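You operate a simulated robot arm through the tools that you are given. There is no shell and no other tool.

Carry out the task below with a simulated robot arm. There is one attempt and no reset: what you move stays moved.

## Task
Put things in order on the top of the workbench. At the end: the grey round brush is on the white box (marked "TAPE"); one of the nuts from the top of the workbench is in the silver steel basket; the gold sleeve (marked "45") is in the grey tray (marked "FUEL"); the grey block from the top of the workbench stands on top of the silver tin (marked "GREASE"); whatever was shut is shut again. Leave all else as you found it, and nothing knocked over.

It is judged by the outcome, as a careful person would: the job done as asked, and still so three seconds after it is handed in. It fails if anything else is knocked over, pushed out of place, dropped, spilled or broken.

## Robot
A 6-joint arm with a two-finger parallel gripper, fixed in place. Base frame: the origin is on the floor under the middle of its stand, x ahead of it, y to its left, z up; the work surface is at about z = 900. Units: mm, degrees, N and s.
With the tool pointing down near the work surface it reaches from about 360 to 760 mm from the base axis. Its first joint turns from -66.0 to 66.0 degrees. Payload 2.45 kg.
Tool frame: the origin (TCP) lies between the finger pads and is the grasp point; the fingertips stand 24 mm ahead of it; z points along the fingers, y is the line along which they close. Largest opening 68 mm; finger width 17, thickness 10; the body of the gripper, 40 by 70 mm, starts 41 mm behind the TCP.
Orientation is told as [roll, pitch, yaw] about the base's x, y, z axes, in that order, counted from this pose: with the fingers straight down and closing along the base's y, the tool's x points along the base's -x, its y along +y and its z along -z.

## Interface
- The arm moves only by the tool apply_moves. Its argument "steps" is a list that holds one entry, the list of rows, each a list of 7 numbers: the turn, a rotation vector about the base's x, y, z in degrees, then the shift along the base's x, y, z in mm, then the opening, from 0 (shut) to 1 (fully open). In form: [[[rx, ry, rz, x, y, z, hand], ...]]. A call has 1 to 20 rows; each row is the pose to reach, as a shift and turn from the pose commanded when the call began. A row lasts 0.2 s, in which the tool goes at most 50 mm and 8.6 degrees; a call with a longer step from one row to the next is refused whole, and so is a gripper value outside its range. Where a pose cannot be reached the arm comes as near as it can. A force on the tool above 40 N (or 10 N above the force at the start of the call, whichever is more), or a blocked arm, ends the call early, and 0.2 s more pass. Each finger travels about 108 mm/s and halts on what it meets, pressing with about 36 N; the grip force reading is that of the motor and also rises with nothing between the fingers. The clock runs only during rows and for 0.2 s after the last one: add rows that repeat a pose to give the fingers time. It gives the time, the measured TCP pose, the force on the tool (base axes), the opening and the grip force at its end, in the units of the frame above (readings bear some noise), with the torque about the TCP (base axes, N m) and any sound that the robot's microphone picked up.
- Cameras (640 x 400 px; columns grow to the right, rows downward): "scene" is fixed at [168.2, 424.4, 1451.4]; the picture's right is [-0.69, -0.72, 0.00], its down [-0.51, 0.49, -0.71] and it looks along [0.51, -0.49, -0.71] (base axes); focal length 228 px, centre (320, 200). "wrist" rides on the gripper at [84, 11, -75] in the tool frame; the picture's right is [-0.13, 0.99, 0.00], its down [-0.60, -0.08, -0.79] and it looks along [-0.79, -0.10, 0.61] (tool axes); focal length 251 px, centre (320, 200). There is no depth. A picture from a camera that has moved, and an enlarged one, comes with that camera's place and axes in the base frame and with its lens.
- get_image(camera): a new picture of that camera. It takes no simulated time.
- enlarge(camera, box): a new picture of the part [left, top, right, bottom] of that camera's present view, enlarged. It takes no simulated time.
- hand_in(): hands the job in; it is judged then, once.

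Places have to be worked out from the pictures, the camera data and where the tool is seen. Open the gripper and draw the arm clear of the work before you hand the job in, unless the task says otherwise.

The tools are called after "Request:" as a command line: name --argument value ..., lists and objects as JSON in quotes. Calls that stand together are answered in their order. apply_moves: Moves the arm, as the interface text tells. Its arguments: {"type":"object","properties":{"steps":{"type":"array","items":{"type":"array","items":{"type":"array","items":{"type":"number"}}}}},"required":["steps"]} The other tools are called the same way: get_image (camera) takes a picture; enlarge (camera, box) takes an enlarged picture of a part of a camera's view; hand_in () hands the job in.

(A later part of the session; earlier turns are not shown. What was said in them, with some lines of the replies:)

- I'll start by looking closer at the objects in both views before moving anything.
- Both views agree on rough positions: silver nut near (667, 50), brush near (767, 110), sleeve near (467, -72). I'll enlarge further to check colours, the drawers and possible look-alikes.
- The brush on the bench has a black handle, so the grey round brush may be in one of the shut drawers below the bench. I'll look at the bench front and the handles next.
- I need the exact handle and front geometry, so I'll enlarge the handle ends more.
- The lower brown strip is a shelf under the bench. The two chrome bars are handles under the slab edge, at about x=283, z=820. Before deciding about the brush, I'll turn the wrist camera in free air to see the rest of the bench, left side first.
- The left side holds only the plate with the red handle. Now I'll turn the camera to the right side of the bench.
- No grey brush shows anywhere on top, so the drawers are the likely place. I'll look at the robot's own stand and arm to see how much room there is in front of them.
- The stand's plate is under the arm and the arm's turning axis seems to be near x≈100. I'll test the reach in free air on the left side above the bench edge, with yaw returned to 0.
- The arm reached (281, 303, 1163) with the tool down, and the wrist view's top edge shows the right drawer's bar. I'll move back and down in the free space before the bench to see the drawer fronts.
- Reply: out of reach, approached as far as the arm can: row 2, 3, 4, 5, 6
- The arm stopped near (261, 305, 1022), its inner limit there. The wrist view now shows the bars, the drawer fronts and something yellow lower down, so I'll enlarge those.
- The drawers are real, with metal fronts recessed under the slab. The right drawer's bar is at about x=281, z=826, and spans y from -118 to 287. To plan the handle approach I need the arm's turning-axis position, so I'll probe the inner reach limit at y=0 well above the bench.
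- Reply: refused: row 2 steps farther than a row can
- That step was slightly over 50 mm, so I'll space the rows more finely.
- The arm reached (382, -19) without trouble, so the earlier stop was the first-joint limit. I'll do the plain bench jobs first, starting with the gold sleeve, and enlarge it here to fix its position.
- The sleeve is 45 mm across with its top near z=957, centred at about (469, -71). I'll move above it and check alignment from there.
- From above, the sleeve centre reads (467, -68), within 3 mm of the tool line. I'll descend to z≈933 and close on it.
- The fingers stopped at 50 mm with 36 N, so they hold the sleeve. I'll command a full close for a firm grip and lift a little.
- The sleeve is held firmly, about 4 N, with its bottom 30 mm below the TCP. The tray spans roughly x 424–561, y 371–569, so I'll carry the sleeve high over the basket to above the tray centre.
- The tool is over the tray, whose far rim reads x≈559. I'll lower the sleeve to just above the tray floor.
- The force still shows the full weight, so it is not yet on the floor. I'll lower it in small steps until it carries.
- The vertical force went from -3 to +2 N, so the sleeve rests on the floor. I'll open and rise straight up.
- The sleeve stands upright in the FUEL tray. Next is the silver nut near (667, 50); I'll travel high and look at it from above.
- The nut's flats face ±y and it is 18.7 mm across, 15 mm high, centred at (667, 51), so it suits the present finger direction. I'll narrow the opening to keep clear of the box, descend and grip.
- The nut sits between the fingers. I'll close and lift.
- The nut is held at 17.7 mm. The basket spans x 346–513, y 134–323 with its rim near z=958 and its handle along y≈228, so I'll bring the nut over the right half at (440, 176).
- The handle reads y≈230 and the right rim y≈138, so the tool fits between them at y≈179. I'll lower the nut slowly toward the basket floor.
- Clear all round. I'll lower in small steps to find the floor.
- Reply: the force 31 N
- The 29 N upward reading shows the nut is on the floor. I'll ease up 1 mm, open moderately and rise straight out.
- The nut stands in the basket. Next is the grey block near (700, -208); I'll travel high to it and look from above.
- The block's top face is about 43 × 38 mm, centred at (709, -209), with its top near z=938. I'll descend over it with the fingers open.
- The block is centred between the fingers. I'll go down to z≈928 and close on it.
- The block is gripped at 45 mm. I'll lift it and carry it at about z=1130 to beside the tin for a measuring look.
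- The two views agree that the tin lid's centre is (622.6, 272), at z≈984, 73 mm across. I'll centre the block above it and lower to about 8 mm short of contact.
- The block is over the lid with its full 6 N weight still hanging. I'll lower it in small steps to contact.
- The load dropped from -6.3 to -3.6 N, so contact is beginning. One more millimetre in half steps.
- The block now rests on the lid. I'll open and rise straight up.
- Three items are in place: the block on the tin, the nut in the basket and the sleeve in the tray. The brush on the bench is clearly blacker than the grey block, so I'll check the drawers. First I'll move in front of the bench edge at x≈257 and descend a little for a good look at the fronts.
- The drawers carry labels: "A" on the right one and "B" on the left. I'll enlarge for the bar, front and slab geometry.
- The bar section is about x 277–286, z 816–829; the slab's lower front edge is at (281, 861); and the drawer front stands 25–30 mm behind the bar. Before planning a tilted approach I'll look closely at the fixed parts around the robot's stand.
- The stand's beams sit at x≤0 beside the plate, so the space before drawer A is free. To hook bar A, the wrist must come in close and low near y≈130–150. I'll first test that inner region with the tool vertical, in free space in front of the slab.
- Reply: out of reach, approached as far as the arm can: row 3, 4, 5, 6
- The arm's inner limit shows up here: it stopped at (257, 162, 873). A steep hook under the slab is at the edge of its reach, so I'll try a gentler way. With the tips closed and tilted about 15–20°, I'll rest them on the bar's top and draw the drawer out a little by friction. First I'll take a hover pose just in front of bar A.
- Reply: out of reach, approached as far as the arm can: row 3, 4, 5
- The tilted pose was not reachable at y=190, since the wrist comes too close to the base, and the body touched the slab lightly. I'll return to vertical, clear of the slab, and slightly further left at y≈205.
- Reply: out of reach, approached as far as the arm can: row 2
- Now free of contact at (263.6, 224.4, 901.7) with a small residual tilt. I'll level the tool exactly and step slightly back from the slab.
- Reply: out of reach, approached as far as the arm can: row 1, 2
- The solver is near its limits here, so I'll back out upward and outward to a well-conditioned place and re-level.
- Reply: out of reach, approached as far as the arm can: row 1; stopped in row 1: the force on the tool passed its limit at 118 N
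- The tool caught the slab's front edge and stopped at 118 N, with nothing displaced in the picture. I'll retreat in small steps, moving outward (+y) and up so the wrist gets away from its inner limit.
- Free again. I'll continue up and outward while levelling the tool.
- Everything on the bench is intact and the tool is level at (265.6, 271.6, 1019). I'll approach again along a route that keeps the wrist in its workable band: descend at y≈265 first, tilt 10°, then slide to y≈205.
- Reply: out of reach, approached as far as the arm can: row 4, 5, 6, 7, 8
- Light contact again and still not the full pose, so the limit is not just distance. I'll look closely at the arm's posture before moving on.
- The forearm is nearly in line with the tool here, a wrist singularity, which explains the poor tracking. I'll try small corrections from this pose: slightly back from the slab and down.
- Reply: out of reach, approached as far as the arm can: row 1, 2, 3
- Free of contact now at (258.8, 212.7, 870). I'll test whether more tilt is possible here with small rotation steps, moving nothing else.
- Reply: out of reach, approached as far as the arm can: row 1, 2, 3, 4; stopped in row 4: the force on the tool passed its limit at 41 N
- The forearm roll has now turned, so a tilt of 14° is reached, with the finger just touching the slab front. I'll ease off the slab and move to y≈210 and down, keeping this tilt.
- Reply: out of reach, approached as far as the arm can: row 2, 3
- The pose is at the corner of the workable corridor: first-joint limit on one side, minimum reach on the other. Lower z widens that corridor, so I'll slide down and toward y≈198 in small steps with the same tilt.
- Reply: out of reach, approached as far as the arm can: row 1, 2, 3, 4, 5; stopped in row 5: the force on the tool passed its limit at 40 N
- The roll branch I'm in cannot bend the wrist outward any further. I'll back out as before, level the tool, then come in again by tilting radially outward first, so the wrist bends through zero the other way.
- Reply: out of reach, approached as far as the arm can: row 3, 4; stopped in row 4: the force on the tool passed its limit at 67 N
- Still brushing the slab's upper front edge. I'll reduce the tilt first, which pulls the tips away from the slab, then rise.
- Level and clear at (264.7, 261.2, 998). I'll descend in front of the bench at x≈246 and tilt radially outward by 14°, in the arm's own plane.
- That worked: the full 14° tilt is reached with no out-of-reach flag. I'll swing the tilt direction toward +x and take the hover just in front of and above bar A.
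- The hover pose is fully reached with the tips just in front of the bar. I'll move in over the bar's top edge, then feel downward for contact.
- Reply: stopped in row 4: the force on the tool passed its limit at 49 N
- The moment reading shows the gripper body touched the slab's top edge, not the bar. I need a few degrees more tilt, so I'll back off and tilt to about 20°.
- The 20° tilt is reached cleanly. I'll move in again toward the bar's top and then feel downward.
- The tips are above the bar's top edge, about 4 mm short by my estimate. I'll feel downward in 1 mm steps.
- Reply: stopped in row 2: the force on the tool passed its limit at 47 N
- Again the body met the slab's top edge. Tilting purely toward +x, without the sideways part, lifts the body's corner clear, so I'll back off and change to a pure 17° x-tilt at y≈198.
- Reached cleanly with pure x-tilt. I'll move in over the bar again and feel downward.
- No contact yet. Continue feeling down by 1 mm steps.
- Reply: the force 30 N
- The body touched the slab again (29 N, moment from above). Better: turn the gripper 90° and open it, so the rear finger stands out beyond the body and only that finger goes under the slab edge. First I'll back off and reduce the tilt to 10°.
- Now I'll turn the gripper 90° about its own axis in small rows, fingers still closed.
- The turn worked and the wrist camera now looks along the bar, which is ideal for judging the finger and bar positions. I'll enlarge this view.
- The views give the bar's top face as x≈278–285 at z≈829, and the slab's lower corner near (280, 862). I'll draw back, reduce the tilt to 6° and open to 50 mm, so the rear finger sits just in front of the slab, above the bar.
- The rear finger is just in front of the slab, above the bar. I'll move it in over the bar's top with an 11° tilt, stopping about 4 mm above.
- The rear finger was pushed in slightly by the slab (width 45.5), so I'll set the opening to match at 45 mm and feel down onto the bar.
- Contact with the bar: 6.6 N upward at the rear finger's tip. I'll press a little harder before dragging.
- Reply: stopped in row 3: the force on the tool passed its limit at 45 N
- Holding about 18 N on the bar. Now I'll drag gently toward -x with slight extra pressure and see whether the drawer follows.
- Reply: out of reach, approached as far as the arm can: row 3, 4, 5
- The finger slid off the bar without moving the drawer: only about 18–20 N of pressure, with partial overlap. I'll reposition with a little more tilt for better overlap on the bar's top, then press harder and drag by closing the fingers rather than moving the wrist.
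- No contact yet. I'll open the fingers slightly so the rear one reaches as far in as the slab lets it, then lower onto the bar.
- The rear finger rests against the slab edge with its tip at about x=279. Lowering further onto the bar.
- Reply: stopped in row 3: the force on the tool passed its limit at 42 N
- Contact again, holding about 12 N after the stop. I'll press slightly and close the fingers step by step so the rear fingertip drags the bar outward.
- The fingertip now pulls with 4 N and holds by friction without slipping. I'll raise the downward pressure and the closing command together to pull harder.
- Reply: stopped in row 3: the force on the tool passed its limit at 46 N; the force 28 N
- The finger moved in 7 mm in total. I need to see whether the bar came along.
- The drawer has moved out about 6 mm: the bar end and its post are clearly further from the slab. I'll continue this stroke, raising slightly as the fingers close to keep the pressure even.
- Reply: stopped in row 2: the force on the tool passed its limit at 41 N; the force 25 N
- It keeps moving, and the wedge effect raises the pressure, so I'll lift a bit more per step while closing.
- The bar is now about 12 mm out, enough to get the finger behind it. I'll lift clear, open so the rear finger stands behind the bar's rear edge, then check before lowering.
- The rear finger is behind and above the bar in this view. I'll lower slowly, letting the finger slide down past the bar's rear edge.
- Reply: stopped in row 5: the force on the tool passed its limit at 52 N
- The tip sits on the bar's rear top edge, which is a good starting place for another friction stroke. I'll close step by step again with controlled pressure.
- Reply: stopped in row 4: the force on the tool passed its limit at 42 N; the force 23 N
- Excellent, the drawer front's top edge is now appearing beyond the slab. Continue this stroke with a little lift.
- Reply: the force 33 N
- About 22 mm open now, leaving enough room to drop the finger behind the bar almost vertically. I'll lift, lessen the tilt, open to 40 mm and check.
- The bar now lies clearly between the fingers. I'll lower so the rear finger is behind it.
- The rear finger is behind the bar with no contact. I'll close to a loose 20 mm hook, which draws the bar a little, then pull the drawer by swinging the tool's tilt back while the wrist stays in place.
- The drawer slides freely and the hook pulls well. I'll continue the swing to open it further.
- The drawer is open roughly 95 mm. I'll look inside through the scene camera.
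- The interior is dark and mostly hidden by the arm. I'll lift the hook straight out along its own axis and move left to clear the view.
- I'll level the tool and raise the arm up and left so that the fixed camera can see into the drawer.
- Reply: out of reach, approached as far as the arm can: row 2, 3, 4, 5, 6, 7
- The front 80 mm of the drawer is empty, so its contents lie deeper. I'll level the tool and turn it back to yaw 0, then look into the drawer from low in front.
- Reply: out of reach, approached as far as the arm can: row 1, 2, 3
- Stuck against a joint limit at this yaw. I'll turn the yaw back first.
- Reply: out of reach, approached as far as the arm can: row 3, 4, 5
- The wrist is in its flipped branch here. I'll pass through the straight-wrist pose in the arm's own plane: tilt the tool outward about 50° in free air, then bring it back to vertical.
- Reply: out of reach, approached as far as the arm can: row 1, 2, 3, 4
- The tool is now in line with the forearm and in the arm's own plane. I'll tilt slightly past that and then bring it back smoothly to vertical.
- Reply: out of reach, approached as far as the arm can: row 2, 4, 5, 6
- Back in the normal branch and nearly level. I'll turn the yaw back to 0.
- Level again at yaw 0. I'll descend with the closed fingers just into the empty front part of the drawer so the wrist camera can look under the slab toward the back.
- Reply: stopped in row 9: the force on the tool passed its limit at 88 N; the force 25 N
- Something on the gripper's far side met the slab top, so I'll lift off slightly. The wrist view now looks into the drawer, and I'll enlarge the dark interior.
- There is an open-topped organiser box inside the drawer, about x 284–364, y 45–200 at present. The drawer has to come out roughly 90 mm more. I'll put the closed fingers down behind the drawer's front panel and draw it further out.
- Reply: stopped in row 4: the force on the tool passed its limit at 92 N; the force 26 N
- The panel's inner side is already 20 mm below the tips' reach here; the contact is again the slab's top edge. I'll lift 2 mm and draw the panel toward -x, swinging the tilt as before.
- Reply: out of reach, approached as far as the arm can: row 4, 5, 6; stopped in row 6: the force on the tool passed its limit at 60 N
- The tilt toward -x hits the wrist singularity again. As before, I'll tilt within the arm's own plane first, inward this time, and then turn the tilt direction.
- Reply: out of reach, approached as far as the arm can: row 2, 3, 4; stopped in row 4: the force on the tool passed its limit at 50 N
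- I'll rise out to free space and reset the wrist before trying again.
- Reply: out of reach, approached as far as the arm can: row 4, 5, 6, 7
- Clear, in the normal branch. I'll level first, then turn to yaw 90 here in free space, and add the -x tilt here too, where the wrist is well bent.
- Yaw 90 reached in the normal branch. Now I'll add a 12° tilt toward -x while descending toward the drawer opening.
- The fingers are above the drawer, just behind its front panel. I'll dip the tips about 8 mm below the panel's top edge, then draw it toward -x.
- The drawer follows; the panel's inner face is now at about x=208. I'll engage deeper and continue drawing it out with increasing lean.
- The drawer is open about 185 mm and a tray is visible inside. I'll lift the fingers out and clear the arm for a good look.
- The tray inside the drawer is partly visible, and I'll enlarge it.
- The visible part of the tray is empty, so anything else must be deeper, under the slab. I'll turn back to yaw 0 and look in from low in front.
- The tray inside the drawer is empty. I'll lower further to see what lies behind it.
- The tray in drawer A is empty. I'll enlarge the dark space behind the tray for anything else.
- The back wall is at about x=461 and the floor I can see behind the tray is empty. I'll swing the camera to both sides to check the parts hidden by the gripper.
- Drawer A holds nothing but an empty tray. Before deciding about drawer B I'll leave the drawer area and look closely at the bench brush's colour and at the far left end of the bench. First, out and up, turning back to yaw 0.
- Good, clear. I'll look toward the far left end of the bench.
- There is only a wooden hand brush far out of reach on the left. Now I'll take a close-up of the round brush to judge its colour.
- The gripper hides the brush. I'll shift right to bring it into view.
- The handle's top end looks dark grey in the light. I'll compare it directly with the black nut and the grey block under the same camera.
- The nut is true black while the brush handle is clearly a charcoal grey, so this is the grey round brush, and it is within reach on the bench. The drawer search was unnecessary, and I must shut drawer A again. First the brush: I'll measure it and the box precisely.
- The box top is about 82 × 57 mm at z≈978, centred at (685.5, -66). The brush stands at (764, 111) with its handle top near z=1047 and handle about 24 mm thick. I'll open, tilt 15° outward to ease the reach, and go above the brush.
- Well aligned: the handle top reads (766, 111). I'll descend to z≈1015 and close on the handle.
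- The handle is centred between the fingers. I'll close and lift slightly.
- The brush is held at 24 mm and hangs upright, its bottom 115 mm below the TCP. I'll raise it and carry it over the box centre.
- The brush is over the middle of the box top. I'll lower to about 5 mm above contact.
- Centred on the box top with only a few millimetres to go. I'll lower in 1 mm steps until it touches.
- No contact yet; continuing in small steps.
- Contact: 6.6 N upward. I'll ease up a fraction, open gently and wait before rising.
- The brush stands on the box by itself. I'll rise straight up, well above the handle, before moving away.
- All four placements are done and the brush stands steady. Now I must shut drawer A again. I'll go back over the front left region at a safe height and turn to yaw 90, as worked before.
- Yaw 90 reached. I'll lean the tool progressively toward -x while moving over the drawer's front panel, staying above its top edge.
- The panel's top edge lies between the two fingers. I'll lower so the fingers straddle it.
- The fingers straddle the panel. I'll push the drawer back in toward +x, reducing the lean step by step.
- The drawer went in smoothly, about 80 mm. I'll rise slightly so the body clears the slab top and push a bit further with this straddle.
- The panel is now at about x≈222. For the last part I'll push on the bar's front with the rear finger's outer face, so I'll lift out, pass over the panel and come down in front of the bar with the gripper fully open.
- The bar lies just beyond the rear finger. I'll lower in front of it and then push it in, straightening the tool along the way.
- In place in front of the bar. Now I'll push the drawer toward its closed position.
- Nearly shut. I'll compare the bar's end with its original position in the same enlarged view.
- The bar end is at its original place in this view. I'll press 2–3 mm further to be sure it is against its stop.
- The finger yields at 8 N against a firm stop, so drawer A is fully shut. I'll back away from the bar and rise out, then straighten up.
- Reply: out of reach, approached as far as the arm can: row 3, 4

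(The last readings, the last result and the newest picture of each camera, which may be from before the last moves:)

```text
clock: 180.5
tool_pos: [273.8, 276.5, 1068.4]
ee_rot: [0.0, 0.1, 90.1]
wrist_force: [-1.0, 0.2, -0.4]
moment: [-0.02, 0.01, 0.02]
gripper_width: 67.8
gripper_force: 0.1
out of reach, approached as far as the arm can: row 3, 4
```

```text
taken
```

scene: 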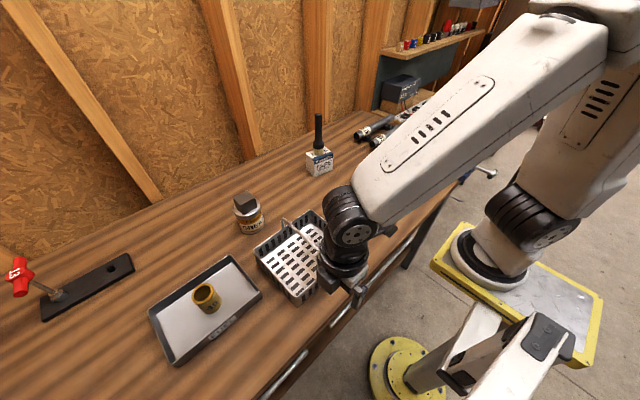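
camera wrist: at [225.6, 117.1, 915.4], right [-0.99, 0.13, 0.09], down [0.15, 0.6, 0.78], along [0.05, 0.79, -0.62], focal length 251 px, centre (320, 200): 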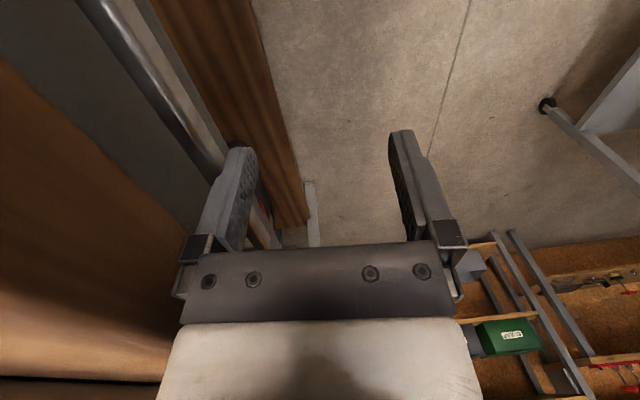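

Clear and level. I'll turn back to yaw 0 and return to the starting area up high.

Request:
apply_moves --steps '[[[0, 0, -8.2, 5, 0, 15, 1], [0, 0, -16.4, 15, 0, 30, 1], [0, 0, -24.6, 30, 0, 50, 1], [0, 0, -32.8, 45, -5, 70, 1], [0, 0, -41, 60, -10, 90, 1], [0, 0, -49.2, 75, -15, 110, 1], [0, 0, -57.4, 90, -25, 130, 1], [0, 0, -65.6, 110, -35, 150, 1], [0, 0, -73.8, 130, -45, 165, 1], [0, 0, -82, 150, -60, 180, 1], [0, 0, -90.1, 168, -75, 195, 1], [0, 0, -90.1, 168, -75, 195, 1]]]'

Request:
get_image --camera "scene"

Request:
get_image --camera "wrist"

Request:
enlarge --camera "scene" --box '[230, 200, 480, 400]'

Request:
enlarge --camera "scene" --box '[130, 130, 430, 360]'

```text
clock: 183.1
tool_pos: [440.5, 202.4, 1261.4]
ee_rot: [0.0, 0.0, -0.1]
wrist_force: [-0.1, -0.4, -0.2]
moment: [0.01, -0.01, -0.02]
gripper_width: 68.1
gripper_force: 0.1
```

```text
taken
```

scene: 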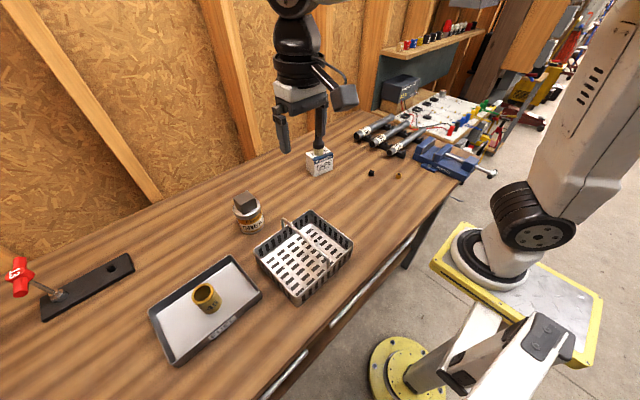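

```text
taken
camera wrist: at [356.9, 214.6, 1335.8], right [0.13, 0.99, 0.0], down [0.6, -0.08, 0.79], along [0.79, -0.1, -0.61], focal length 251 px, centre (320, 200)
```

wrist: 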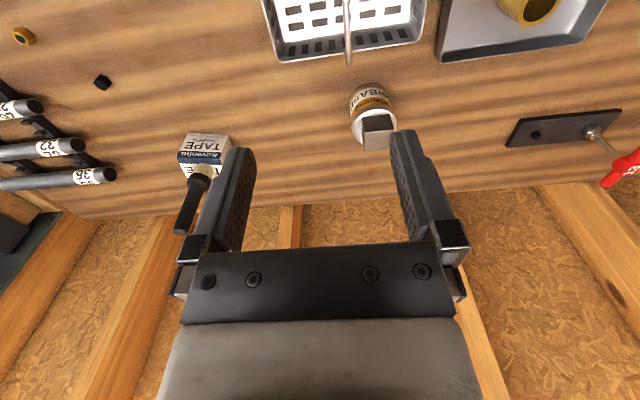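

```text
2.00 times, centred on (355, 300) of scene
camera zoom: at [168.3, 424.4, 1451.4], right [-0.69, -0.72, 0.0], down [-0.51, 0.49, -0.71], along [0.51, -0.49, -0.71], focal length 456 px, centre (250, 0)
```

zoom: 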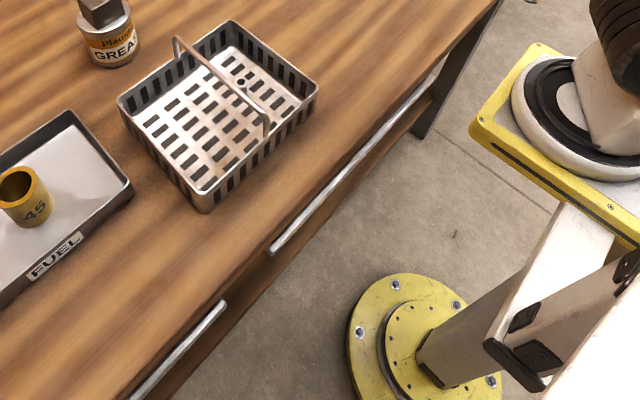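

```text
1.74 times, centred on (280, 245) of scene
camera zoom: at [168.3, 424.4, 1451.4], right [-0.69, -0.72, 0.0], down [-0.51, 0.49, -0.71], along [0.51, -0.49, -0.71], focal length 397 px, centre (390, 122)
```

zoom: 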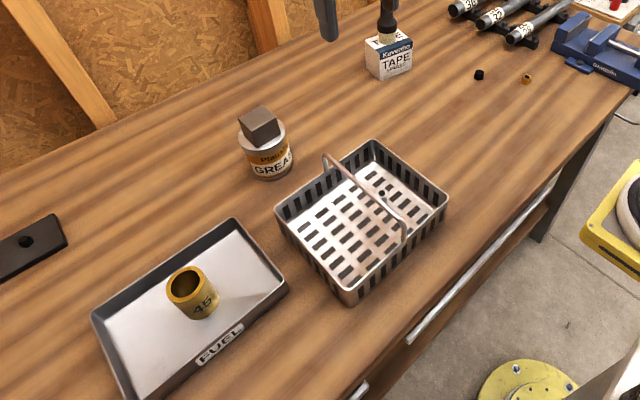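

Both pictures show the end state:
- The brush stands on the TAPE box.
- The silver nut is in the basket.
- The "45" sleeve stands in the FUEL tray.
- The block is on the GREASE tin.
- Drawer A is shut again.
- Everything else is where it was.

The gripper is open and the arm is back at its starting place, clear of the work, so I'm handing in.

Request:
hand_in

```text
The job is handed in.
```

I've handed the job in. The final pictures show all four items in place, but I'm not fully certain about the brush.

- **Brush:** it stands upright on the white TAPE box. It was the only round brush I found, and its handle is a dark charcoal. I took it as the grey one because it is clearly lighter than the black nut beside it.
- **Nut:** the silver nut is in the steel basket.
- **Sleeve:** the gold "45" sleeve stands in the grey FUEL tray.
- **Block:** the grey block stands on the GREASE tin.

**Drawers:** because of that doubt, I opened drawer A to look for a lighter grey brush. It holds only an empty tray, which rode along with the drawer. I shut drawer A again, pressed it firmly against its stop, and its handle is back in its original position. I did not open drawer B because the arm can barely reach it, so I can't rule out that another brush is in there.

**Contacts:** while working at the drawer, the gripper bumped the front edge of the bench several times, at up to 118 N. The final pictures show nothing else on the bench moved or knocked over.

The gripper is open and the arm is back at its starting place.
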